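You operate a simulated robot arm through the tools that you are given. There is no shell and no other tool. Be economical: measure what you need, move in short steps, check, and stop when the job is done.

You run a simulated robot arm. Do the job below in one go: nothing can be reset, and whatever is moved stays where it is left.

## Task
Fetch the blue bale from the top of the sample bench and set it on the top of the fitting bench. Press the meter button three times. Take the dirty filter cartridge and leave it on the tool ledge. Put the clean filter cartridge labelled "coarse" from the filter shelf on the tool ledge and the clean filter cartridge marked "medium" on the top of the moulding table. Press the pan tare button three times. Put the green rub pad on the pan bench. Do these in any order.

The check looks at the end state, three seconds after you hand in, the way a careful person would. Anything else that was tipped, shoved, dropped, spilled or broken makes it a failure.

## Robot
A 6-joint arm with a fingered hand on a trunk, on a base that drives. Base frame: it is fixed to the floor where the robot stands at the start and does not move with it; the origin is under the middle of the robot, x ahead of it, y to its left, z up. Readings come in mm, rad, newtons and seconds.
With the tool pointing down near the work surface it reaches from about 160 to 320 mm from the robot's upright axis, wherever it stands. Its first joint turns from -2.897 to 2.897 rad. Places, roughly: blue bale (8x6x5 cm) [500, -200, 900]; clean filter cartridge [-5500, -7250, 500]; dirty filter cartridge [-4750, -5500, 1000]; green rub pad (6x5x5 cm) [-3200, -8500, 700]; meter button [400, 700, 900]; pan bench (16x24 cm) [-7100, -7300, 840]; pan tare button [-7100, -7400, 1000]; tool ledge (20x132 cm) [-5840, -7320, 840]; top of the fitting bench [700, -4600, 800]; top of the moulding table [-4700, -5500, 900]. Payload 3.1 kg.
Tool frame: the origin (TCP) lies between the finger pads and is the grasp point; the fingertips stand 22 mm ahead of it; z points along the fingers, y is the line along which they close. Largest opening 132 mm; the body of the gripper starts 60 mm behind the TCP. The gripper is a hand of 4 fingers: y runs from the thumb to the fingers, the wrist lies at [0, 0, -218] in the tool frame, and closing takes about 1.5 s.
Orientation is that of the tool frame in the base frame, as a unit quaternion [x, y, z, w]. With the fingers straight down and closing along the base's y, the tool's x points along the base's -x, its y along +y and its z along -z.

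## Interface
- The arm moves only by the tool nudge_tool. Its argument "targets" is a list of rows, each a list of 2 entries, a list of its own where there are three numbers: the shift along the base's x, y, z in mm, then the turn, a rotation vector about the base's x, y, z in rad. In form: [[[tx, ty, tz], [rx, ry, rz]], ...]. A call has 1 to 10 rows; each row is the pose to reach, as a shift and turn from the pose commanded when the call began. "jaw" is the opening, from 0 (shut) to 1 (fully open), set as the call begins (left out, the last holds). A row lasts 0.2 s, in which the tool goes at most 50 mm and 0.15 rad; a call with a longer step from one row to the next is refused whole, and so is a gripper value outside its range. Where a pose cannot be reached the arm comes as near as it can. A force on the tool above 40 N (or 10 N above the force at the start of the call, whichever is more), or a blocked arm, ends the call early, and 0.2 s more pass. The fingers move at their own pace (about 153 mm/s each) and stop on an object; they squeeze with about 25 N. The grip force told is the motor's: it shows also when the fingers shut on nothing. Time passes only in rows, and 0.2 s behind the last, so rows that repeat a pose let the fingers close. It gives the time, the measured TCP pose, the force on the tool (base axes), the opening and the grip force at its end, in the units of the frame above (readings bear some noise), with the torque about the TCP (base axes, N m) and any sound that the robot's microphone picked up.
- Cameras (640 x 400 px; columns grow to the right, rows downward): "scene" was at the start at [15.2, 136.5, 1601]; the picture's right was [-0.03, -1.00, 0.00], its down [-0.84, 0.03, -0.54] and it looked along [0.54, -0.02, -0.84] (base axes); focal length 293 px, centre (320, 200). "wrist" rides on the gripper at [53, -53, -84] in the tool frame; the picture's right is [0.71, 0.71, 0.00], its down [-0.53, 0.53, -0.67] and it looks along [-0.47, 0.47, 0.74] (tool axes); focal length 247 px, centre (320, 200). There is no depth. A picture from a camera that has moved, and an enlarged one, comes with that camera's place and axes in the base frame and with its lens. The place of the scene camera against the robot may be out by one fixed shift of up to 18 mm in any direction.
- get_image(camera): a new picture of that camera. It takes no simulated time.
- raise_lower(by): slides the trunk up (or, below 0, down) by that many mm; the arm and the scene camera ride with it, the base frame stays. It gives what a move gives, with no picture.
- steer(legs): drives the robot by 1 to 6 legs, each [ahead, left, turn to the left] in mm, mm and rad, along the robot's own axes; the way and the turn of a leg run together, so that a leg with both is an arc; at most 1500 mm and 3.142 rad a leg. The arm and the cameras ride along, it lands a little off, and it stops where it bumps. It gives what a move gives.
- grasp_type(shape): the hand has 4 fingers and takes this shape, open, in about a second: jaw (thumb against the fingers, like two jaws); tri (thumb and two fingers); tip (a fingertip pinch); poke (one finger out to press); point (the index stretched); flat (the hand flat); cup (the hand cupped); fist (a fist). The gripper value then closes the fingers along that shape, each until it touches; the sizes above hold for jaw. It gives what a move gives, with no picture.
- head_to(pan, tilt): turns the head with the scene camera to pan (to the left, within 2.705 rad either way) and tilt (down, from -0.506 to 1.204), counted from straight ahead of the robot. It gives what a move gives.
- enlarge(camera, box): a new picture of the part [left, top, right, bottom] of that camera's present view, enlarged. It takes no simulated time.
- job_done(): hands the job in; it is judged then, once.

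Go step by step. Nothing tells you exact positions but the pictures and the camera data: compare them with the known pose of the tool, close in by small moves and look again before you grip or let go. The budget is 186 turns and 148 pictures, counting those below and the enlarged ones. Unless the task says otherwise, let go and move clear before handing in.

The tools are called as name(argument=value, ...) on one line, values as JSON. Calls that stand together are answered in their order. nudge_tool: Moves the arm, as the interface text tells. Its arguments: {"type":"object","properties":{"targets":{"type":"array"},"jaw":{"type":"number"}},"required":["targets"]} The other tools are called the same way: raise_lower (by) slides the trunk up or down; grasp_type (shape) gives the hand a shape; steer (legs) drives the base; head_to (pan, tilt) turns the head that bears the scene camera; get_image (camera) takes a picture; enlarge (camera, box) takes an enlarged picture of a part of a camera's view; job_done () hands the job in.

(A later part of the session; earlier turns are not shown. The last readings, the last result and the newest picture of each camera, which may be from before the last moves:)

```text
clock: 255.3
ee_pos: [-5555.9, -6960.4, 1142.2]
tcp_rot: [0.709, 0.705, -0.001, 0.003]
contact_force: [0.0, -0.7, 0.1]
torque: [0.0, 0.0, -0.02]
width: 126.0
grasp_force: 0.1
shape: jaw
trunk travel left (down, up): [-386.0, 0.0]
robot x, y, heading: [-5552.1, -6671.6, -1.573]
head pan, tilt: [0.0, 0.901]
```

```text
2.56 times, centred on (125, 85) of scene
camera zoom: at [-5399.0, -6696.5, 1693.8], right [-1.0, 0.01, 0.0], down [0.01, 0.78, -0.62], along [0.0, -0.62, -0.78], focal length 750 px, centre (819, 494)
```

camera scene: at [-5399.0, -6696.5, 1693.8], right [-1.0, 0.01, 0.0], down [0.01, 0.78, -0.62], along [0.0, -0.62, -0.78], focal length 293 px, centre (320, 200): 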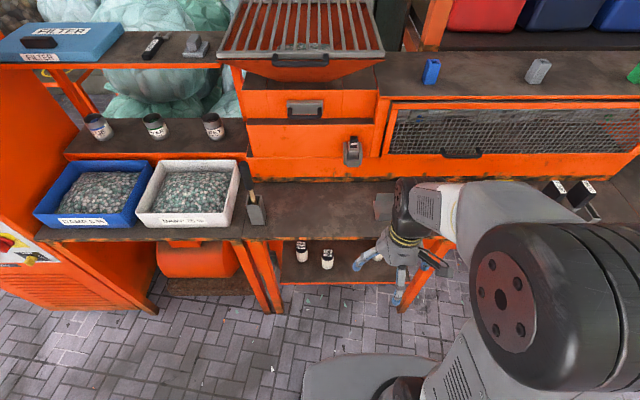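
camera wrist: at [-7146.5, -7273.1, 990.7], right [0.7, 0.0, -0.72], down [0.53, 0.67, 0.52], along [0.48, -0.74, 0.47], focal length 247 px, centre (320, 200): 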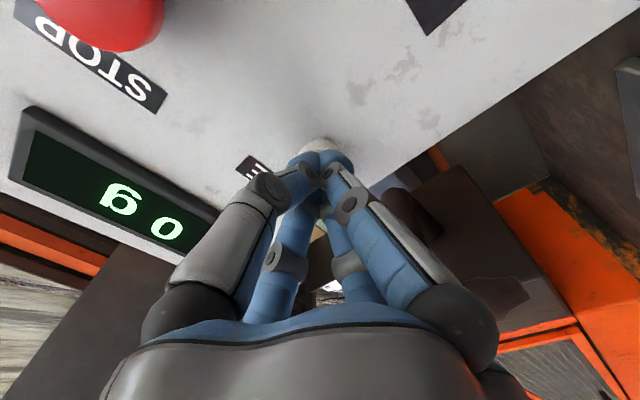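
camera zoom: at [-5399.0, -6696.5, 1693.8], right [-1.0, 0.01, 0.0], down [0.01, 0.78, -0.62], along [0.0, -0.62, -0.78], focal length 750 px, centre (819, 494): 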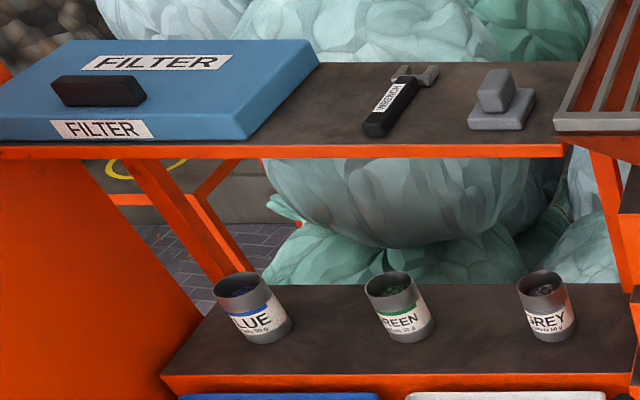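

Coarse and fine stand on the lower shelf (coarse ≈ (-5315, -7315), fine ≈ (-5430, -7280), shelf z ≈ 500); they must be gripped from the front with a pitched hand. I move in front of the coarse one and pitch the hand.

steer(legs=[[60, 290, 0]])

nudge_tool(targets=[[[0, -36, -5], [-0.134, 0, 0]], [[0, -71.7, -6.2], [-0.268, 0, 0]], [[0, -106.3, -3.6], [-0.402, 0, 0]], [[0, -139.3, 2.6], [-0.536, 0, 0]], [[0, -170.4, 12.1], [-0.67, 0, 0]], [[0, -199, 24.8], [-0.804, 0, 0]], [[0, -224.9, 40.2], [-0.938, 0, 0]], [[0, -247.6, 58], [-1.072, 0, 0]], [[0, -266.9, 77.8], [-1.206, 0, 0]]], jaw=0.7)

get_image(camera="scene")

```text
clock: 257.3
ee_pos: [-5265.8, -7021.4, 1142.5]
tcp_rot: [0.71, 0.704, 0.0, 0.003]
contact_force: [0.2, 0.4, 0.8]
torque: [0.02, 0.01, -0.02]
width: 125.9
grasp_force: 0.0
shape: jaw
trunk travel left (down, up): [-386.0, 0.0]
robot x, y, heading: [-5258.3, -6733.2, -1.581]
head pan, tilt: [0.0, 0.901]
```

```text
clock: 259.3
ee_pos: [-5266.6, -7290.9, 1221.0]
tcp_rot: [0.582, 0.58, -0.401, 0.405]
contact_force: [-0.1, 0.7, 0.4]
torque: [-0.01, -0.02, 0.01]
width: 88.8
grasp_force: 0.1
shape: jaw
trunk travel left (down, up): [-386.0, 0.0]
robot x, y, heading: [-5259.8, -6734.8, -1.582]
head pan, tilt: [0.0, 0.901]
```

```text
68 pictures are left
camera scene: at [-5108.9, -6759.2, 1693.8], right [-1.0, 0.01, 0.0], down [0.01, 0.78, -0.62], along [0.0, -0.62, -0.78], focal length 293 px, centre (320, 200)
```

scene: 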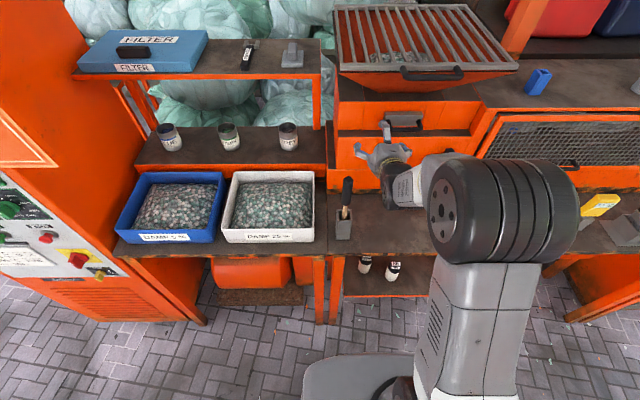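

The hand is pitched 1.2 rad. I back the robot off, lower the trunk fully and bring the hand down in front of the shelf.

steer(legs=[[-190, 0, 0.01]])

raise_lower(by=-386)

nudge_tool(targets=[[[-10, 0, -40], [0, 0, 0]], [[-20, 0, -80], [0, 0, 0]], [[-30, 0, -120], [0, 0, 0]], [[-40, 0, -160], [0, 0, 0]], [[-45, 0, -200], [0, 0, 0]], [[-50, 0, -235], [0, 0, 0]]])

get_image(camera="wrist")

get_image(camera="scene")

```text
clock: 260.9
ee_pos: [-5259.3, -7100.8, 1221.0]
tcp_rot: [0.579, 0.583, -0.399, 0.406]
contact_force: [0.3, 0.9, -0.3]
torque: [0.01, -0.01, 0.01]
width: 88.6
grasp_force: 0.1
shape: jaw
trunk travel left (down, up): [-386.0, 0.0]
robot x, y, heading: [-5262.4, -6538.8, -1.574]
head pan, tilt: [0.0, 0.901]
```

```text
clock: 264.6
ee_pos: [-5260.1, -7100.2, 836.6]
tcp_rot: [0.579, 0.584, -0.398, 0.406]
contact_force: [0.5, 0.2, 0.1]
torque: [-0.01, -0.04, 0.01]
width: 88.5
grasp_force: 0.0
shape: jaw
trunk travel left (down, up): [0.0, 386.0]
robot x, y, heading: [-5261.1, -6541.2, -1.569]
head pan, tilt: [0.0, 0.901]
```

```text
clock: 266.0
ee_pos: [-5309.6, -7098.9, 600.6]
tcp_rot: [0.579, 0.583, -0.4, 0.406]
contact_force: [0.3, 0.5, 0.0]
torque: [0.0, -0.01, -0.01]
width: 88.7
grasp_force: 0.1
shape: jaw
trunk travel left (down, up): [0.0, 386.0]
robot x, y, heading: [-5262.6, -6542.7, -1.569]
head pan, tilt: [0.0, 0.901]
```

```text
67 pictures are left
camera wrist: at [-5364.7, -7003.5, 580.8], right [0.71, 0.26, -0.66], down [0.52, 0.45, 0.73], along [0.48, -0.86, 0.18], focal length 247 px, centre (320, 200)
```

wrist: 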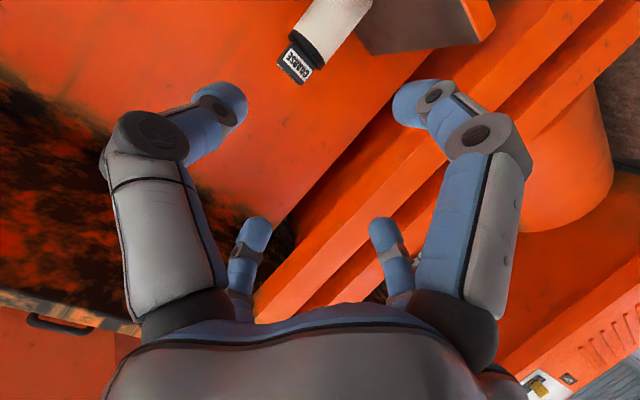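

```text
66 pictures are left
camera scene: at [-5108.4, -6567.4, 1309.3], right [-1.0, 0.0, 0.0], down [0.0, 0.78, -0.62], along [0.0, -0.62, -0.78], focal length 293 px, centre (320, 200)
```

scene: 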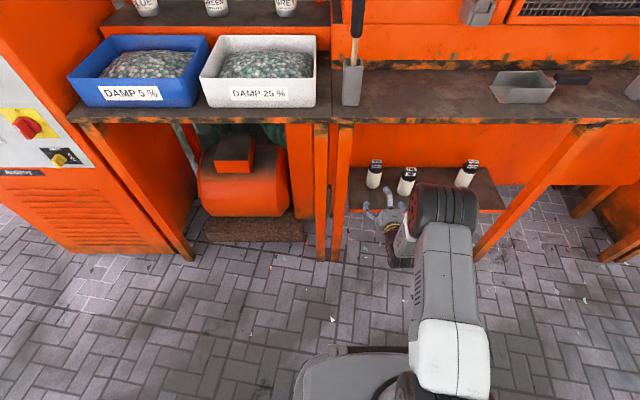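

All three cartridges are in view: coarse, fine, medium from left to right. I extend the arm more so the elbow stays clear of the ledge, then look.

nudge_tool(targets=[[[0, -30, -20], [0, 0, 0]], [[0, -60, -35], [0, 0, 0]], [[0, -90, -40], [0, 0, 0]], [[0, -90, -40], [0, 0, 0]]])

get_image(camera="scene")

get_image(camera="wrist")

```text
clock: 267.0
ee_pos: [-5309.4, -7190.8, 561.9]
tcp_rot: [0.579, 0.583, -0.399, 0.406]
contact_force: [0.5, 0.6, 0.4]
torque: [-0.05, -0.01, 0.0]
width: 88.5
grasp_force: 0.0
shape: jaw
trunk travel left (down, up): [0.0, 386.0]
robot x, y, heading: [-5261.0, -6540.6, -1.564]
head pan, tilt: [0.0, 0.901]
```

```text
65 pictures are left
camera scene: at [-5108.4, -6567.3, 1309.3], right [-1.0, 0.0, 0.0], down [0.0, 0.78, -0.62], along [0.0, -0.62, -0.78], focal length 293 px, centre (320, 200)
```

scene: 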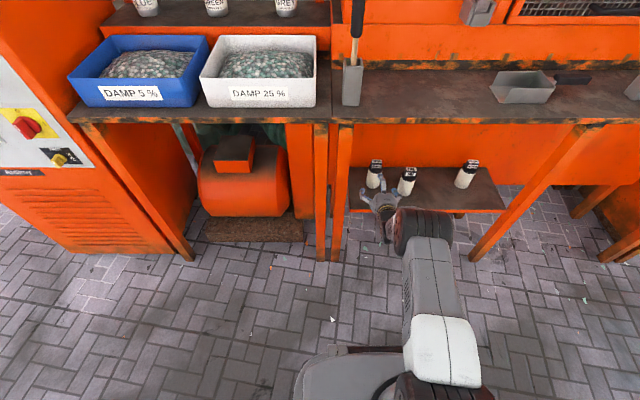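

```text
64 pictures are left
camera wrist: at [-5364.8, -7093.9, 541.1], right [0.71, 0.26, -0.66], down [0.52, 0.45, 0.73], along [0.48, -0.86, 0.18], focal length 247 px, centre (320, 200)
```

wrist: 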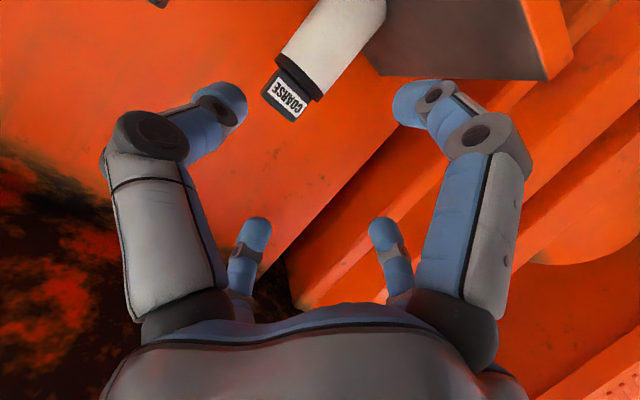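

Triangulating again, the shelf is lower and deeper: z ≈ 400, coarse at about (-5320, -7372), its top near 530. I lower the hand to TCP ≈ 470 and then drive in.

nudge_tool(targets=[[[-4, 0, -30], [0, 0, 0]], [[-8, 0, -60], [0, 0, 0]], [[-10, 0, -88], [0, 0, 0]], [[-10, 0, -88], [0, 0, 0]]])

steer(legs=[[90, 0, 0]])

get_image(camera="wrist")

get_image(camera="scene")

```text
clock: 268.0
ee_pos: [-5319.7, -7190.7, 473.4]
tcp_rot: [0.579, 0.583, -0.399, 0.407]
contact_force: [-0.6, 0.9, -0.7]
torque: [-0.02, -0.01, 0.0]
width: 88.4
grasp_force: 0.0
shape: jaw
trunk travel left (down, up): [0.0, 386.0]
robot x, y, heading: [-5261.2, -6543.4, -1.569]
head pan, tilt: [0.0, 0.901]
```

```text
clock: 269.0
ee_pos: [-5318.9, -7237.4, 462.3]
tcp_rot: [0.585, 0.589, -0.389, 0.398]
contact_force: [0.5, -5.8, -13.8]
torque: [-0.51, 0.04, 0.0]
width: 91.9
grasp_force: 0.1
shape: jaw
trunk travel left (down, up): [0.0, 386.0]
robot x, y, heading: [-5261.8, -6595.6, -1.568]
head pan, tilt: [0.0, 0.901]
stopped in leg 1: the force on the tool passed its limit at 86 N (the readings are from after the stop); the commanded pose is now the measured one
```

```text
63 pictures are left
camera wrist: at [-5373.5, -7141.6, 444.7], right [0.71, 0.27, -0.65], down [0.52, 0.42, 0.74], along [0.48, -0.86, 0.16], focal length 247 px, centre (320, 200)
```

wrist: 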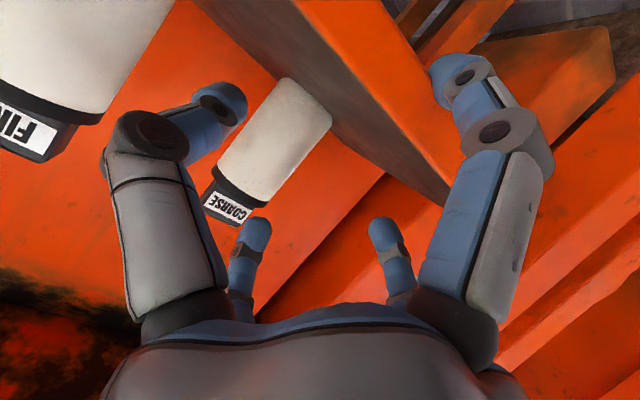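

```text
62 pictures are left
camera scene: at [-5108.4, -6623.2, 1309.2], right [-1.0, 0.0, 0.0], down [0.0, 0.78, -0.62], along [0.0, -0.62, -0.78], focal length 293 px, centre (320, 200)
```

scene: 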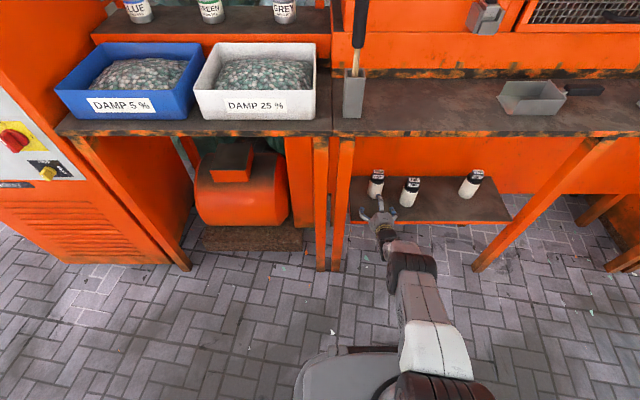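

The lower finger met the shelf edge; the shelf is at about z 430, not 400. I back off at once and raise the hand 40 mm.

steer(legs=[[-60, 0, 0]])

nudge_tool(targets=[[[0, 0, 20], [-0.03, 0, 0]], [[0, 0, 40], [-0.06, 0, 0]], [[0, 0, 42], [-0.06, 0, 0]]])

get_image(camera="scene")

get_image(camera="wrist")

```text
clock: 269.9
ee_pos: [-5318.0, -7179.4, 466.6]
tcp_rot: [0.583, 0.588, -0.392, 0.401]
contact_force: [1.0, 1.0, 0.2]
torque: [0.02, -0.01, 0.0]
width: 88.5
grasp_force: 0.1
shape: jaw
trunk travel left (down, up): [0.0, 386.0]
robot x, y, heading: [-5262.0, -6537.2, -1.565]
head pan, tilt: [0.0, 0.901]
```

```text
clock: 270.7
ee_pos: [-5319.3, -7180.2, 507.5]
tcp_rot: [0.572, 0.575, -0.41, 0.417]
contact_force: [-0.1, -0.6, -0.2]
torque: [-0.01, 0.01, 0.03]
width: 88.5
grasp_force: 0.0
shape: jaw
trunk travel left (down, up): [0.0, 386.0]
robot x, y, heading: [-5259.4, -6538.6, -1.567]
head pan, tilt: [0.0, 0.901]
```

```text
61 pictures are left
camera scene: at [-5108.4, -6561.0, 1309.3], right [-1.0, 0.0, 0.0], down [0.0, 0.78, -0.62], along [0.0, -0.62, -0.78], focal length 293 px, centre (320, 200)
```

scene: 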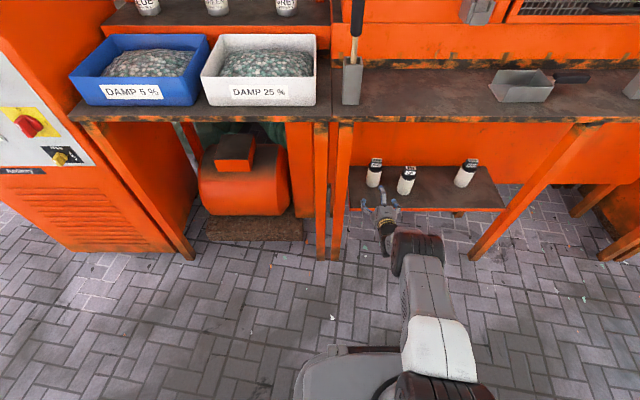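

```text
60 pictures are left
camera wrist: at [-5373.8, -7083.6, 483.6], right [0.71, 0.23, -0.67], down [0.52, 0.47, 0.71], along [0.48, -0.85, 0.22], focal length 247 px, centre (320, 200)
```

wrist: 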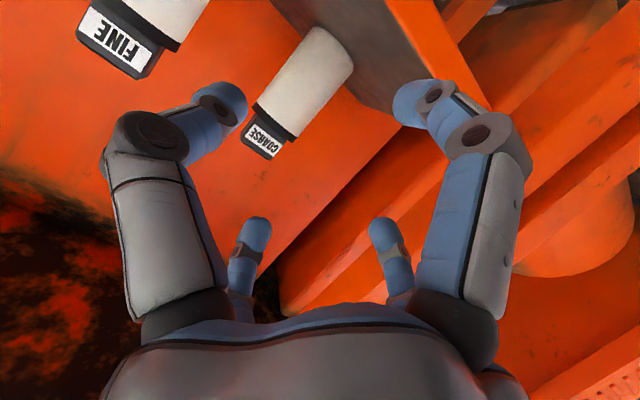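

Working out the finger positions in the wrist image, this hand closes with four fingers spaced around the axis, so one finger hung below. I roll the hand 45° so two fingers pass on each side of the cartridge, open fully and look.

nudge_tool(targets=[[[0, 0, 0], [0, -0.1245, -0.04]], [[0, 0, 0], [0, -0.249, -0.08]], [[0, 0, 0], [0, -0.3735, -0.12]], [[0, 0, 0], [0, -0.498, -0.16]], [[0, 0, 0], [0, -0.6225, -0.2]], [[0, 0, 0], [0, -0.747, -0.24]], [[0, 0, 0], [0, -0.747, -0.24]]], jaw=1)

get_image(camera="wrist")

enlarge(camera="scene", box=[340, 140, 500, 260])

```text
clock: 272.3
ee_pos: [-5318.7, -7179.0, 505.8]
tcp_rot: [0.745, 0.313, -0.219, 0.548]
contact_force: [0.5, -0.1, 1.5]
torque: [-0.03, -0.02, -0.03]
width: 125.6
grasp_force: 0.1
shape: jaw
trunk travel left (down, up): [0.0, 386.0]
robot x, y, heading: [-5261.1, -6533.2, -1.566]
head pan, tilt: [0.0, 0.901]
```

```text
59 pictures are left
camera wrist: at [-5320.2, -7076.6, 462.0], right [1.0, 0.01, 0.01], down [-0.01, 0.41, 0.91], along [0.01, -0.91, 0.41], focal length 247 px, centre (320, 200)
```

wrist: 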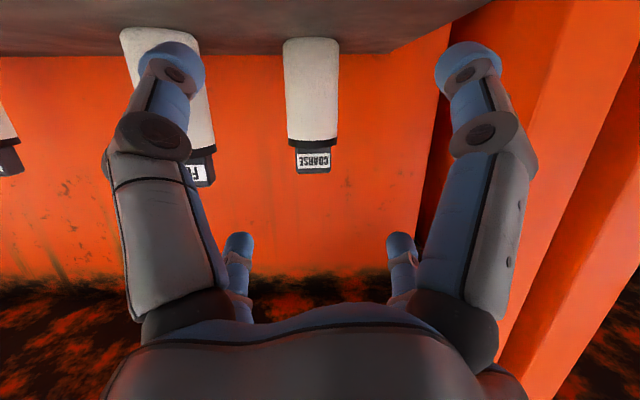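

```text
3.33 times, centred on (420, 200) of scene
camera zoom: at [-5108.4, -6561.1, 1309.3], right [-1.0, 0.0, 0.0], down [0.0, 0.78, -0.62], along [0.0, -0.62, -0.78], focal length 977 px, centre (-13, 200)
```

zoom: 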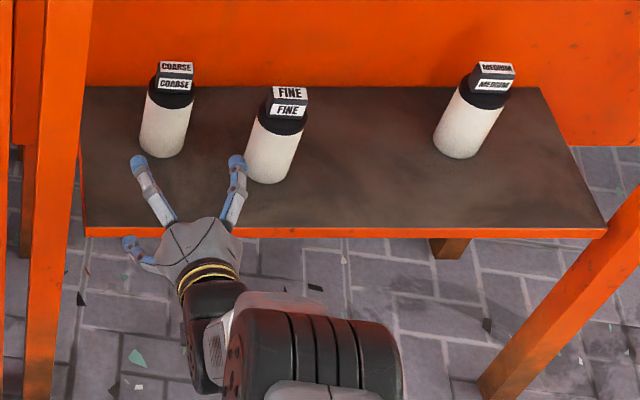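

Now two fingers pass each side. Coarse is at about x -5328, centre y ≈ -7372, shelf z ≈ 420. I shift 8 mm right, narrow a little and drive in 120 mm.

nudge_tool(targets=[[[-4, 0, 2], [0, 0, 0]], [[-8, 0, 4], [0, 0, 0]]], jaw=0.88)

steer(legs=[[120, 0, 0]])

get_image(camera="wrist")

enlarge(camera="scene", box=[320, 110, 480, 230])

```text
clock: 272.9
ee_pos: [-5326.4, -7180.2, 511.1]
tcp_rot: [0.745, 0.312, -0.22, 0.547]
contact_force: [-0.6, -0.1, -0.6]
torque: [0.0, -0.04, -0.01]
width: 111.5
grasp_force: 0.0
shape: jaw
trunk travel left (down, up): [0.0, 386.0]
robot x, y, heading: [-5257.8, -6536.9, -1.572]
head pan, tilt: [0.0, 0.901]
```

```text
clock: 274.2
ee_pos: [-5327.0, -7301.9, 511.4]
tcp_rot: [0.745, 0.312, -0.22, 0.546]
contact_force: [-0.8, 0.0, -0.1]
torque: [-0.02, 0.01, 0.01]
width: 111.1
grasp_force: 0.1
shape: jaw
trunk travel left (down, up): [0.0, 386.0]
robot x, y, heading: [-5262.8, -6657.4, -1.569]
head pan, tilt: [0.0, 0.901]
```

```text
57 pictures are left
camera wrist: at [-5329.0, -7199.0, 465.7], right [1.0, 0.01, 0.01], down [-0.01, 0.41, 0.91], along [0.01, -0.91, 0.41], focal length 247 px, centre (320, 200)
```

wrist: 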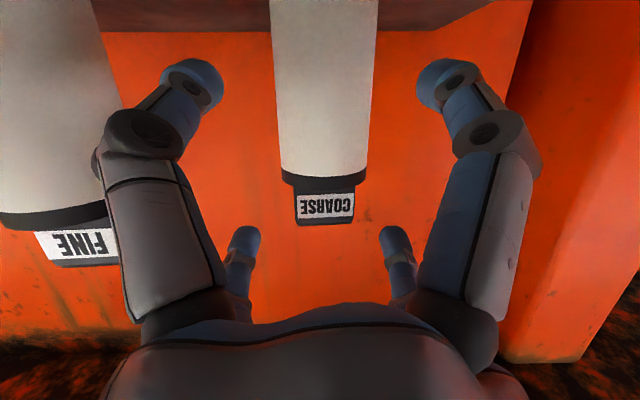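

```text
3.33 times, centred on (400, 170) of scene
camera zoom: at [-5108.0, -6683.9, 1309.3], right [-1.0, 0.0, 0.0], down [0.0, 0.78, -0.62], along [0.0, -0.62, -0.78], focal length 977 px, centre (53, 300)
```

zoom: 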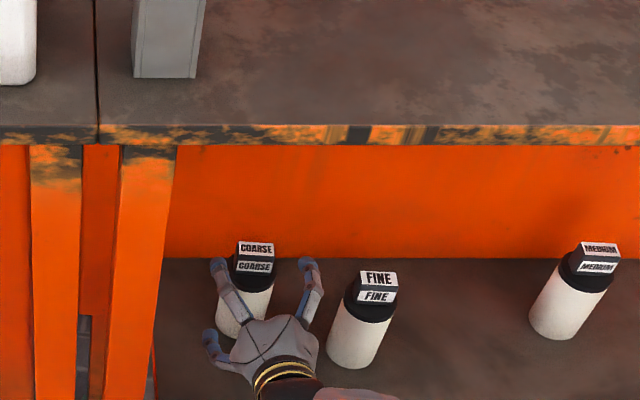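

Centred well. I drive the last 65 mm in.

nudge_tool(targets=[[[1, 0, -4], [0, 0, 0]], [[1, 0, -7], [0, 0, 0]]])

steer(legs=[[65, 0, 0]])

get_image(camera="wrist")

```text
clock: 274.8
ee_pos: [-5326.5, -7301.3, 504.5]
tcp_rot: [0.746, 0.311, -0.219, 0.547]
contact_force: [-0.6, 0.4, 1.0]
torque: [0.03, -0.01, 0.0]
width: 111.3
grasp_force: 0.1
shape: jaw
trunk travel left (down, up): [0.0, 386.0]
robot x, y, heading: [-5261.0, -6660.9, -1.565]
head pan, tilt: [0.0, 0.901]
```

```text
clock: 275.8
ee_pos: [-5325.9, -7368.0, 504.9]
tcp_rot: [0.745, 0.313, -0.219, 0.547]
contact_force: [-0.5, 1.1, -0.2]
torque: [-0.02, -0.02, 0.01]
width: 110.9
grasp_force: 0.0
shape: jaw
trunk travel left (down, up): [0.0, 386.0]
robot x, y, heading: [-5259.7, -6727.3, -1.566]
head pan, tilt: [0.0, 0.901]
```

```text
55 pictures are left
camera wrist: at [-5327.9, -7264.7, 458.7], right [1.0, 0.01, 0.01], down [-0.01, 0.41, 0.91], along [0.01, -0.91, 0.41], focal length 247 px, centre (320, 200)
```

wrist: 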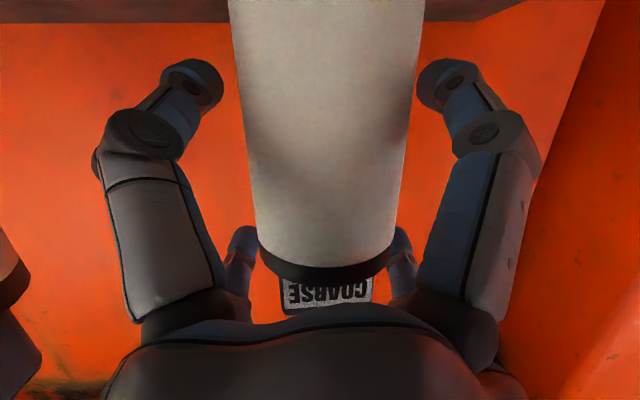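

The cartridge is between the fingers. I close and lift slightly.

nudge_tool(targets=[[[0, 0, 0], [0, 0, 0]], [[0, 0, 0], [0, 0, 0]], [[0, 0, 0], [0, 0, 0]], [[0, 0, 0], [0, 0, 0]], [[0, 0, 0], [0, 0, 0]], [[0, 0, 0], [0, 0, 0]]], jaw=0)

nudge_tool(targets=[[[0, 0, 15], [0, 0, 0]], [[0, 0, 35], [0, 0, 0]]])

get_image(camera="wrist")

```text
clock: 277.2
ee_pos: [-5327.1, -7366.9, 504.5]
tcp_rot: [0.745, 0.313, -0.22, 0.547]
contact_force: [-0.6, -1.5, 2.5]
torque: [-0.08, 0.13, 0.02]
width: 42.4
grasp_force: 25.3
shape: jaw
trunk travel left (down, up): [0.0, 386.0]
robot x, y, heading: [-5262.8, -6727.2, -1.563]
head pan, tilt: [0.0, 0.901]
```

```text
clock: 277.8
ee_pos: [-5325.7, -7367.6, 539.1]
tcp_rot: [0.745, 0.313, -0.22, 0.547]
contact_force: [-0.4, 0.0, -1.1]
torque: [-0.03, 0.01, 0.0]
width: 42.1
grasp_force: 25.3
shape: jaw
trunk travel left (down, up): [0.0, 386.0]
robot x, y, heading: [-5262.8, -6726.9, -1.566]
head pan, tilt: [0.0, 0.901]
```

```text
54 pictures are left
camera wrist: at [-5328.1, -7264.4, 493.9], right [1.0, 0.01, 0.01], down [-0.01, 0.41, 0.91], along [0.01, -0.91, 0.41], focal length 247 px, centre (320, 200)
```

wrist: 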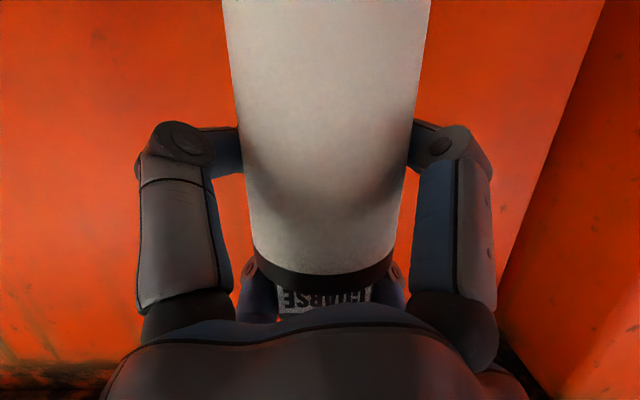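

Gripped and lifted. I back out, raise the trunk and move to a free spot of the ledge near x -5420.

steer(legs=[[-240, 0, 0]])

raise_lower(by=386)

nudge_tool(targets=[[[0, 0, 25], [0, 0, 0]], [[0, 0, 45], [0, 0, 0]]])

steer(legs=[[50, -100, 0]])

get_image(camera="scene")

```text
clock: 279.6
ee_pos: [-5325.8, -7126.9, 539.7]
tcp_rot: [0.745, 0.313, -0.219, 0.548]
contact_force: [-0.2, -1.0, -1.1]
torque: [-0.05, 0.0, 0.0]
width: 42.2
grasp_force: 24.7
shape: jaw
trunk travel left (down, up): [0.0, 386.0]
robot x, y, heading: [-5265.7, -6485.7, -1.564]
head pan, tilt: [0.0, 0.901]
```

```text
clock: 283.3
ee_pos: [-5325.2, -7128.1, 923.9]
tcp_rot: [0.745, 0.313, -0.219, 0.547]
contact_force: [0.7, 0.0, -0.4]
torque: [-0.04, -0.04, -0.01]
width: 42.2
grasp_force: 25.3
shape: jaw
trunk travel left (down, up): [-386.0, 0.0]
robot x, y, heading: [-5261.2, -6485.6, -1.57]
head pan, tilt: [0.0, 0.901]
```

```text
clock: 283.9
ee_pos: [-5324.8, -7126.6, 970.1]
tcp_rot: [0.745, 0.313, -0.219, 0.547]
contact_force: [0.3, -0.1, -1.6]
torque: [-0.02, 0.04, 0.04]
width: 42.3
grasp_force: 25.1
shape: jaw
trunk travel left (down, up): [-386.0, 0.0]
robot x, y, heading: [-5265.2, -6488.8, -1.571]
head pan, tilt: [0.0, 0.901]
```

```text
clock: 285.1
ee_pos: [-5426.5, -7178.9, 968.1]
tcp_rot: [0.745, 0.313, -0.219, 0.548]
contact_force: [0.5, -0.2, -0.9]
torque: [0.0, 0.0, 0.02]
width: 42.3
grasp_force: 24.8
shape: jaw
trunk travel left (down, up): [-386.0, 0.0]
robot x, y, heading: [-5364.8, -6540.2, -1.564]
head pan, tilt: [0.0, 0.901]
```

```text
53 pictures are left
camera scene: at [-5209.0, -6560.3, 1693.8], right [-1.0, 0.0, 0.0], down [0.0, 0.78, -0.62], along [0.0, -0.62, -0.78], focal length 293 px, centre (320, 200)
```

scene: 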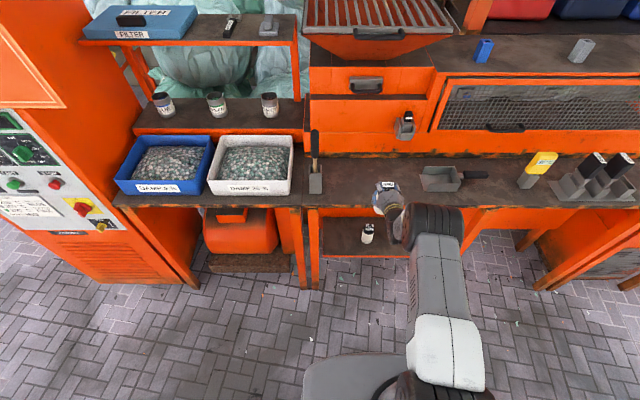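

The spot at x ≈ -5425 is free. I move in over the ledge and lower gently.

steer(legs=[[125, 0, 0]])

nudge_tool(targets=[[[0, 0, -10], [0, 0, 0]], [[0, 0, -18], [0, 0, 0]], [[0, 0, -24], [0, 0, 0]], [[0, 0, -28], [0, 0, 0]], [[0, 0, -31], [0, 0, 0]], [[0, 0, -33], [0, 0, 0]], [[0, 0, -35], [0, 0, 0]]])

get_image(camera="wrist")

enlarge(camera="scene", box=[300, 110, 500, 250])

```text
clock: 286.3
ee_pos: [-5424.5, -7302.8, 968.8]
tcp_rot: [0.746, 0.312, -0.218, 0.547]
contact_force: [-0.3, 0.5, -2.1]
torque: [-0.05, -0.01, 0.0]
width: 42.5
grasp_force: 24.9
shape: jaw
trunk travel left (down, up): [-386.0, 0.0]
robot x, y, heading: [-5359.6, -6664.9, -1.571]
head pan, tilt: [0.0, 0.901]
```

```text
clock: 287.9
ee_pos: [-5425.0, -7301.8, 934.7]
tcp_rot: [0.745, 0.312, -0.219, 0.548]
contact_force: [-0.5, -0.6, 1.1]
torque: [0.01, 0.09, 0.02]
width: 42.4
grasp_force: 25.2
shape: jaw
trunk travel left (down, up): [-386.0, 0.0]
robot x, y, heading: [-5365.2, -6658.0, -1.57]
head pan, tilt: [0.0, 0.901]
```

```text
52 pictures are left
camera wrist: at [-5426.9, -7199.9, 889.2], right [1.0, 0.01, 0.01], down [-0.01, 0.41, 0.91], along [0.01, -0.91, 0.41], focal length 247 px, centre (320, 200)
```

wrist: 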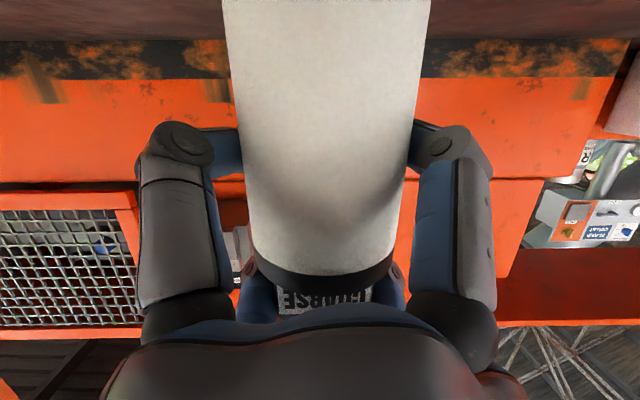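

```text
2.86 times, centred on (400, 180) of scene
camera zoom: at [-5207.7, -6683.9, 1693.8], right [-1.0, 0.0, 0.0], down [0.0, 0.78, -0.62], along [0.0, -0.62, -0.78], focal length 837 px, centre (91, 257)
```

zoom: 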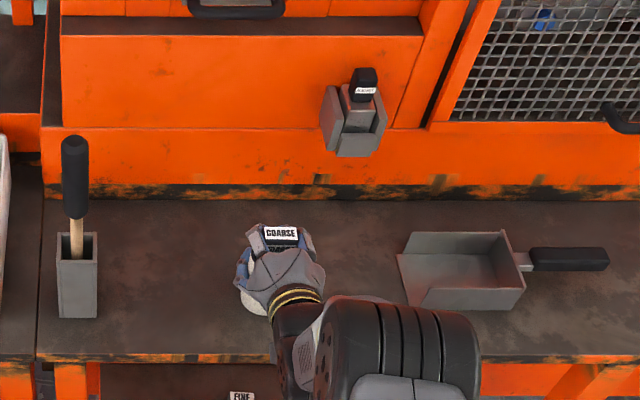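

It is just touching. I press down 2 mm more to confirm, then open.

nudge_tool(targets=[[[0, 0, -1], [0, 0, 0]], [[0, 0, -2], [0, 0, 0]]])

```text
clock: 288.5
ee_pos: [-5424.4, -7302.5, 934.2]
tcp_rot: [0.744, 0.312, -0.22, 0.549]
contact_force: [-0.1, -0.7, 10.5]
torque: [0.17, 0.23, 0.01]
width: 42.2
grasp_force: 25.4
shape: jaw
trunk travel left (down, up): [-386.0, 0.0]
robot x, y, heading: [-5356.7, -6660.5, -1.57]
head pan, tilt: [0.0, 0.901]
```

Contact confirmed. I open and back straight out.

nudge_tool(targets=[[[0, 0, 1], [0, 0, 0]], [[0, 0, 1], [0, 0, 0]], [[0, 0, 1], [0, 0, 0]], [[0, 0, 1], [0, 0, 0]], [[0, 0, 1], [0, 0, 0]]], jaw=0.88)

steer(legs=[[-190, 0, 0]])

get_image(camera="scene")

```text
clock: 289.7
ee_pos: [-5425.4, -7302.3, 933.2]
tcp_rot: [0.745, 0.313, -0.219, 0.547]
contact_force: [-0.2, -0.3, -1.1]
torque: [-0.02, -0.02, 0.03]
width: 110.7
grasp_force: 0.0
shape: jaw
trunk travel left (down, up): [-386.0, 0.0]
robot x, y, heading: [-5362.0, -6660.6, -1.569]
head pan, tilt: [0.0, 0.901]
```

```text
clock: 291.3
ee_pos: [-5425.2, -7110.6, 934.5]
tcp_rot: [0.745, 0.312, -0.221, 0.547]
contact_force: [-0.3, -0.1, 0.2]
torque: [-0.03, -0.02, 0.0]
width: 110.4
grasp_force: 0.1
shape: jaw
trunk travel left (down, up): [-386.0, 0.0]
robot x, y, heading: [-5361.5, -6472.8, -1.565]
head pan, tilt: [0.0, 0.901]
```

```text
50 pictures are left
camera scene: at [-5208.6, -6492.7, 1693.8], right [-1.0, 0.0, 0.0], down [0.0, 0.78, -0.62], along [0.0, -0.62, -0.78], focal length 293 px, centre (320, 200)
```

scene: 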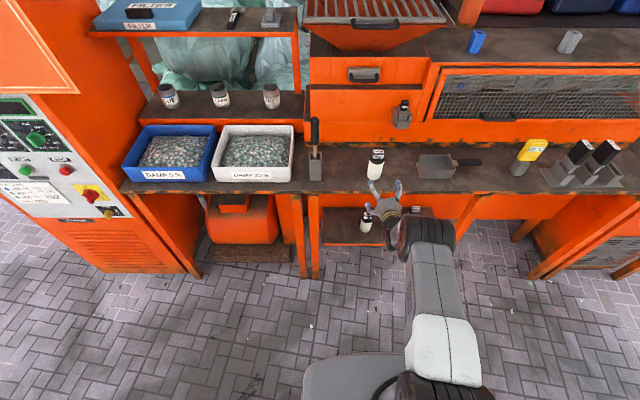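

Coarse stands upright on the ledge. Next is medium at about (-5685, -7360); I turn the robot a bit so the elbow stays clear of the bench leg, and lower in front.

steer(legs=[[0, 0, -0.252], [70, -30, 0]])

raise_lower(by=-386)

nudge_tool(targets=[[[0, 0, -20], [0, 0, 0]], [[0, 0, -40], [0, 0, 0]], [[0, 0, -42], [0, 0, 0]]], jaw=1)

get_image(camera="wrist")

get_image(camera="scene")

```text
clock: 293.2
ee_pos: [-5630.9, -7135.4, 932.2]
tcp_rot: [0.779, 0.216, -0.286, 0.514]
contact_force: [-0.1, -0.6, -0.7]
torque: [0.01, 0.0, 0.06]
width: 110.8
grasp_force: 0.1
shape: jaw
trunk travel left (down, up): [-386.0, 0.0]
robot x, y, heading: [-5410.4, -6530.4, -1.821]
head pan, tilt: [0.0, 0.901]
```

```text
clock: 296.9
ee_pos: [-5630.5, -7135.4, 548.9]
tcp_rot: [0.778, 0.216, -0.286, 0.515]
contact_force: [0.4, 0.2, 0.2]
torque: [0.01, -0.04, 0.0]
width: 110.9
grasp_force: 0.0
shape: jaw
trunk travel left (down, up): [0.0, 386.0]
robot x, y, heading: [-5411.1, -6530.0, -1.818]
head pan, tilt: [0.0, 0.901]
```

```text
clock: 297.7
ee_pos: [-5631.5, -7135.1, 507.0]
tcp_rot: [0.779, 0.216, -0.287, 0.514]
contact_force: [-0.6, 0.2, 1.0]
torque: [0.0, -0.02, -0.03]
width: 125.9
grasp_force: 0.0
shape: jaw
trunk travel left (down, up): [0.0, 386.0]
robot x, y, heading: [-5412.6, -6530.7, -1.815]
head pan, tilt: [0.0, 0.901]
```

```text
49 pictures are left
camera wrist: at [-5607.0, -7034.9, 461.1], right [0.97, -0.24, 0.01], down [0.09, 0.4, 0.91], along [-0.22, -0.89, 0.41], focal length 247 px, centre (320, 200)
```

wrist: 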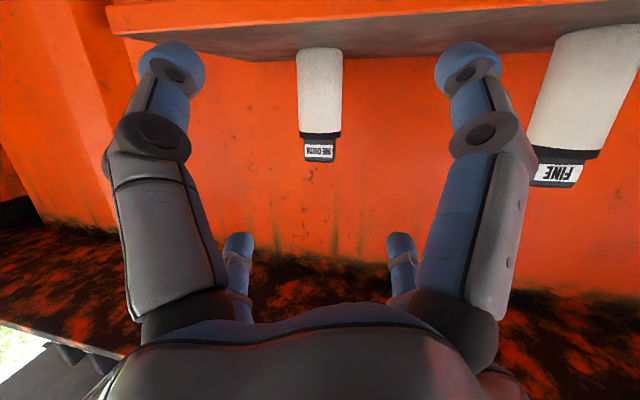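

```text
48 pictures are left
camera scene: at [-5263.4, -6590.1, 1309.3], right [-0.97, 0.25, 0.0], down [0.19, 0.76, -0.62], along [-0.15, -0.6, -0.78], focal length 293 px, centre (320, 200)
```

scene: 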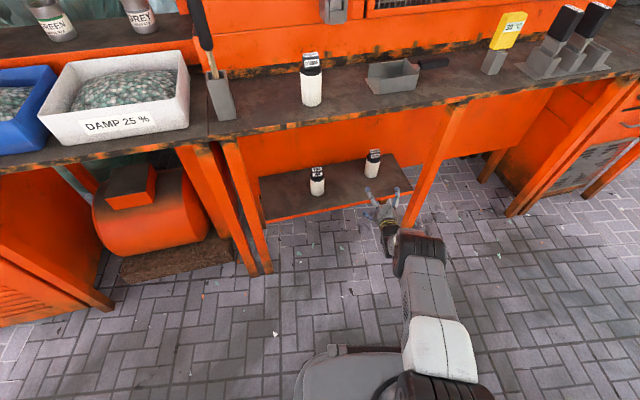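

Medium is dead ahead on the hand's axis. I drive in 170 mm and check.

nudge_tool(targets=[[[0, 0, 0], [0, 0, 0]]], jaw=0.9)

steer(legs=[[170, 0, 0]])

get_image(camera="wrist")

get_image(camera="scene")

```text
clock: 298.1
ee_pos: [-5630.7, -7134.2, 506.1]
tcp_rot: [0.778, 0.217, -0.287, 0.515]
contact_force: [0.3, 0.3, 0.5]
torque: [0.02, 0.0, 0.0]
width: 114.0
grasp_force: 0.2
shape: jaw
trunk travel left (down, up): [0.0, 386.0]
robot x, y, heading: [-5408.9, -6527.6, -1.819]
head pan, tilt: [0.0, 0.901]
```

```text
clock: 299.6
ee_pos: [-5675.4, -7301.6, 506.8]
tcp_rot: [0.779, 0.215, -0.287, 0.514]
contact_force: [-0.1, 0.5, 0.4]
torque: [0.03, 0.04, 0.03]
width: 113.9
grasp_force: 0.1
shape: jaw
trunk travel left (down, up): [0.0, 386.0]
robot x, y, heading: [-5453.1, -6695.6, -1.82]
head pan, tilt: [0.0, 0.901]
```

```text
47 pictures are left
camera wrist: at [-5650.1, -7201.3, 461.0], right [0.97, -0.24, 0.01], down [0.09, 0.4, 0.91], along [-0.22, -0.89, 0.41], focal length 247 px, centre (320, 200)
```

wrist: 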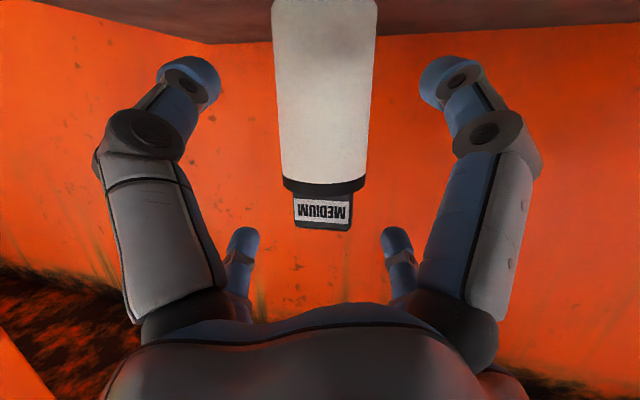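

```text
46 pictures are left
camera scene: at [-5306.1, -6757.2, 1309.3], right [-0.97, 0.25, 0.0], down [0.19, 0.76, -0.62], along [-0.15, -0.6, -0.78], focal length 293 px, centre (320, 200)
```

scene: 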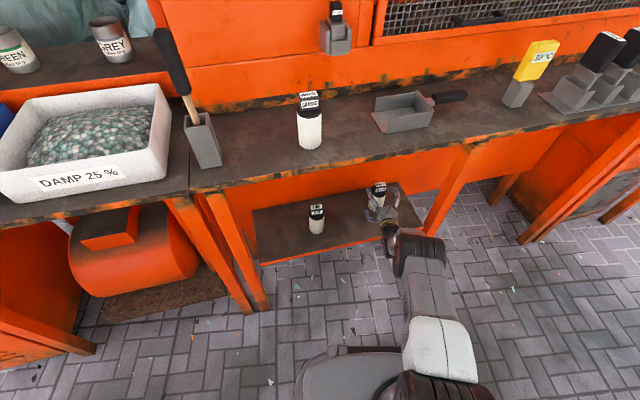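

Same view as with coarse at this distance. I drive the last 65 mm, close and lift.

steer(legs=[[65, 0, 0]])

nudge_tool(targets=[[[0, 0, 0], [0, 0, 0]], [[0, 0, 0], [0, 0, 0]], [[0, 0, 0], [0, 0, 0]], [[0, 0, 0], [0, 0, 0]], [[0, 0, 0], [0, 0, 0]], [[0, 0, 0], [0, 0, 0]]], jaw=0)

nudge_tool(targets=[[[0, 0, 15], [0, 0, 0]], [[0, 0, 35], [0, 0, 0]]])

get_image(camera="wrist")

```text
clock: 300.6
ee_pos: [-5689.3, -7364.1, 506.3]
tcp_rot: [0.779, 0.216, -0.287, 0.514]
contact_force: [1.0, -0.5, 0.0]
torque: [0.02, 0.0, -0.06]
width: 113.7
grasp_force: 0.1
shape: jaw
trunk travel left (down, up): [0.0, 386.0]
robot x, y, heading: [-5465.2, -6763.3, -1.825]
head pan, tilt: [0.0, 0.901]
```

```text
clock: 302.0
ee_pos: [-5689.1, -7362.6, 507.5]
tcp_rot: [0.778, 0.216, -0.287, 0.515]
contact_force: [-1.7, -0.9, 1.9]
torque: [0.06, 0.07, 0.04]
width: 42.4
grasp_force: 24.9
shape: jaw
trunk travel left (down, up): [0.0, 386.0]
robot x, y, heading: [-5464.1, -6756.2, -1.825]
head pan, tilt: [0.0, 0.901]
```

```text
clock: 302.6
ee_pos: [-5690.2, -7363.7, 541.1]
tcp_rot: [0.779, 0.216, -0.286, 0.515]
contact_force: [-0.8, -0.1, -1.4]
torque: [-0.04, 0.02, -0.03]
width: 39.5
grasp_force: 25.1
shape: jaw
trunk travel left (down, up): [0.0, 386.0]
robot x, y, heading: [-5469.0, -6758.2, -1.82]
head pan, tilt: [0.0, 0.901]
```

```text
45 pictures are left
camera wrist: at [-5665.5, -7263.8, 495.9], right [0.97, -0.24, 0.01], down [0.09, 0.4, 0.91], along [-0.22, -0.89, 0.41], focal length 247 px, centre (320, 200)
```

wrist: 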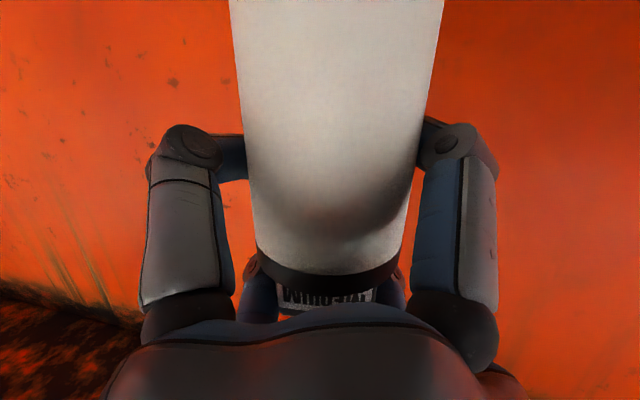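

Medium is held. I back out, raise it, and drive into the open area west of the fill/moulding table.

steer(legs=[[-260, 0, 0]])

raise_lower(by=386)

nudge_tool(targets=[[[0, 0, 30], [0, 0, 0]], [[0, 0, 70], [0, 0, 0]], [[0, 0, 110], [0, 0, 0]]])

steer(legs=[[-210, -510, 0], [0, 0, 1.82]])

head_to(pan=0.4, tilt=0.6)

get_image(camera="scene")

```text
clock: 304.4
ee_pos: [-5625.8, -7112.8, 541.3]
tcp_rot: [0.779, 0.216, -0.287, 0.515]
contact_force: [0.6, -0.5, -0.2]
torque: [0.0, 0.04, -0.02]
width: 39.2
grasp_force: 25.0
shape: jaw
trunk travel left (down, up): [0.0, 386.0]
robot x, y, heading: [-5401.1, -6508.9, -1.82]
head pan, tilt: [0.0, 0.901]
```

```text
clock: 308.1
ee_pos: [-5626.4, -7112.4, 925.7]
tcp_rot: [0.779, 0.216, -0.287, 0.515]
contact_force: [0.8, 0.2, -1.2]
torque: [-0.04, -0.02, -0.02]
width: 39.5
grasp_force: 24.6
shape: jaw
trunk travel left (down, up): [-386.0, 0.0]
robot x, y, heading: [-5402.8, -6506.7, -1.821]
head pan, tilt: [0.0, 0.901]
```

```text
clock: 308.9
ee_pos: [-5624.7, -7112.0, 1036.3]
tcp_rot: [0.779, 0.216, -0.287, 0.514]
contact_force: [0.0, -0.8, -0.7]
torque: [0.0, 0.02, 0.02]
width: 39.3
grasp_force: 25.8
shape: jaw
trunk travel left (down, up): [-386.0, 0.0]
robot x, y, heading: [-5401.3, -6508.9, -1.818]
head pan, tilt: [0.0, 0.901]
```

```text
clock: 316.5
ee_pos: [-5206.7, -6239.3, 1036.3]
tcp_rot: [0.306, 0.748, 0.231, 0.542]
contact_force: [0.5, -0.4, -1.6]
torque: [-0.03, -0.04, 0.0]
width: 39.1
grasp_force: 25.0
shape: jaw
trunk travel left (down, up): [-386.0, 0.0]
robot x, y, heading: [-5845.8, -6173.5, 0.006]
head pan, tilt: [0.0, 0.901]
```

```text
clock: 317.4
ee_pos: [-5208.0, -6238.2, 1035.0]
tcp_rot: [0.305, 0.748, 0.231, 0.542]
contact_force: [0.6, 0.0, -1.7]
torque: [0.02, -0.02, -0.01]
width: 39.3
grasp_force: 24.5
shape: jaw
trunk travel left (down, up): [-386.0, 0.0]
robot x, y, heading: [-5848.4, -6179.1, 0.002]
head pan, tilt: [0.4, 0.6]
```

```text
44 pictures are left
camera scene: at [-5820.4, -6001.2, 1718.5], right [0.39, -0.92, 0.0], down [-0.52, -0.22, -0.82], along [0.76, 0.32, -0.57], focal length 293 px, centre (320, 200)
```

scene: 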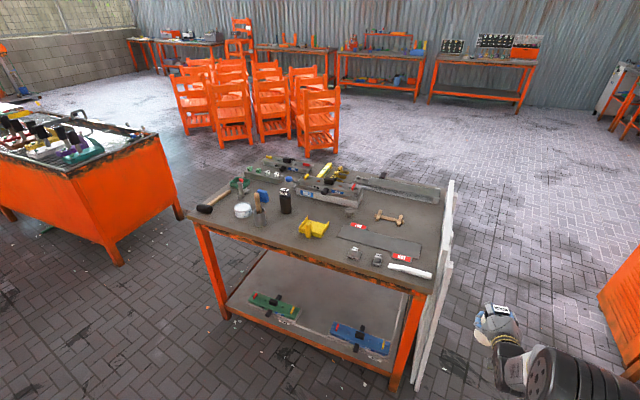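

I see the table from its west side; a dark cylinder may be the dirty cartridge. I zoom.

enlarge(camera="scene", box=[180, 140, 470, 300])

```text
2.21 times, centred on (325, 220) of scene
camera zoom: at [-5820.4, -6001.2, 1718.5], right [0.39, -0.92, 0.0], down [-0.52, -0.22, -0.82], along [0.76, 0.32, -0.57], focal length 647 px, centre (309, 156)
```

zoom: 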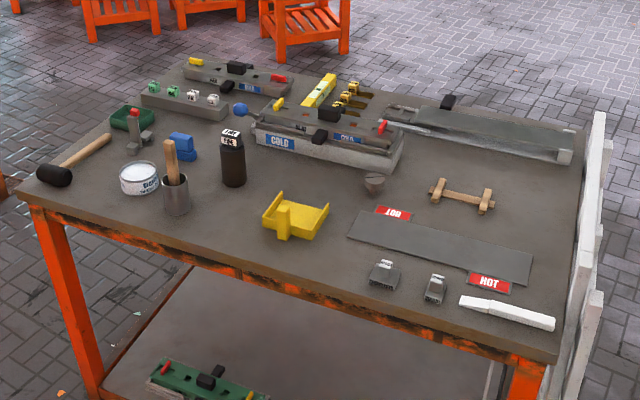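

The dirty (dark) cartridge stands at about (-4865, -5430). A free spot for medium with a clear way in from the west is around (-4985, -5692), between the yellow tray and the HOT brackets. I strafe there.

steer(legs=[[30, 545, 0]])

head_to(pan=0.0, tilt=0.75)

get_image(camera="scene")

```text
clock: 320.6
ee_pos: [-5177.7, -5692.0, 1036.7]
tcp_rot: [0.307, 0.747, 0.23, 0.543]
contact_force: [-0.1, 0.0, -2.0]
torque: [-0.02, -0.03, 0.03]
width: 39.2
grasp_force: 25.4
shape: jaw
trunk travel left (down, up): [-386.0, 0.0]
robot x, y, heading: [-5822.6, -5626.6, 0.005]
head pan, tilt: [0.4, 0.6]
```

```text
clock: 321.4
ee_pos: [-5179.2, -5691.0, 1036.9]
tcp_rot: [0.308, 0.747, 0.231, 0.542]
contact_force: [0.7, 0.4, -1.1]
torque: [0.0, -0.05, 0.01]
width: 39.1
grasp_force: 24.5
shape: jaw
trunk travel left (down, up): [-386.0, 0.0]
robot x, y, heading: [-5814.5, -5628.0, 0.003]
head pan, tilt: [0.0, 0.75]
```

```text
42 pictures are left
camera scene: at [-5789.7, -5488.0, 1705.7], right [0.0, -1.0, 0.0], down [-0.68, 0.0, -0.73], along [0.73, 0.0, -0.68], focal length 293 px, centre (320, 200)
```

scene: 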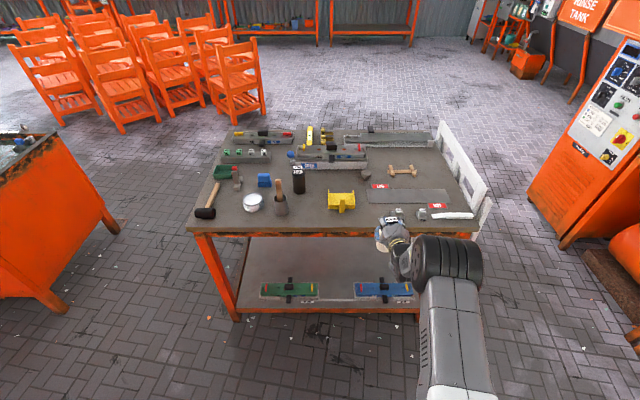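

I refine: the spot between tray (y > -5638) and bracket (y < -5775) is centred at about (-5000, -5706). I move over it and lower.

steer(legs=[[178, -15, 0]])

raise_lower(by=-85)

get_image(camera="scene")

get_image(camera="wrist")

```text
clock: 322.9
ee_pos: [-4999.7, -5708.6, 1035.0]
tcp_rot: [0.308, 0.748, 0.229, 0.542]
contact_force: [0.6, 0.3, -1.2]
torque: [0.03, -0.04, 0.0]
width: 39.0
grasp_force: 24.6
shape: jaw
trunk travel left (down, up): [-386.0, 0.0]
robot x, y, heading: [-5641.6, -5643.7, -0.006]
head pan, tilt: [0.0, 0.75]
```

```text
clock: 324.1
ee_pos: [-4999.7, -5708.3, 950.3]
tcp_rot: [0.308, 0.747, 0.23, 0.542]
contact_force: [0.1, 0.2, -1.2]
torque: [-0.02, -0.05, -0.02]
width: 39.1
grasp_force: 24.7
shape: jaw
trunk travel left (down, up): [-301.0, 85.0]
robot x, y, heading: [-5640.9, -5644.8, -0.004]
head pan, tilt: [0.0, 0.75]
```

```text
41 pictures are left
camera scene: at [-5611.3, -5503.0, 1620.4], right [0.0, -1.0, 0.0], down [-0.68, 0.0, -0.73], along [0.73, 0.0, -0.68], focal length 293 px, centre (320, 200)
```

scene: 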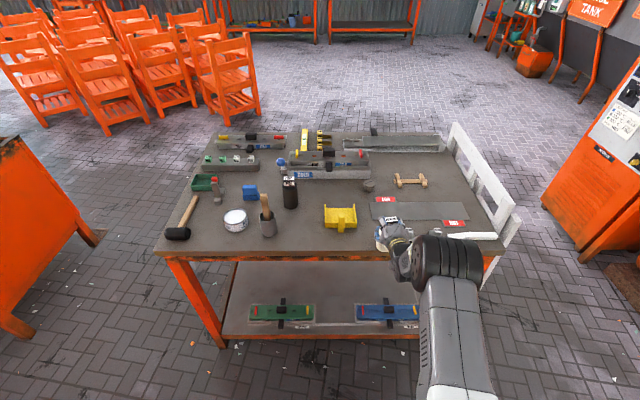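

```text
40 pictures are left
camera wrist: at [-5103.6, -5708.7, 905.5], right [-0.01, 1.0, 0.01], down [-0.41, -0.01, 0.91], along [0.91, 0.01, 0.41], focal length 247 px, centre (320, 200)
```

wrist: 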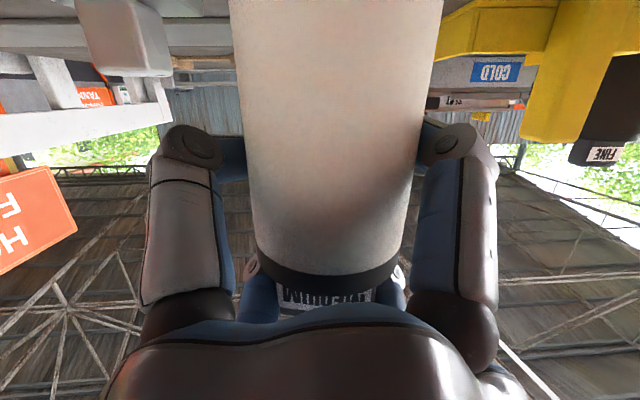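

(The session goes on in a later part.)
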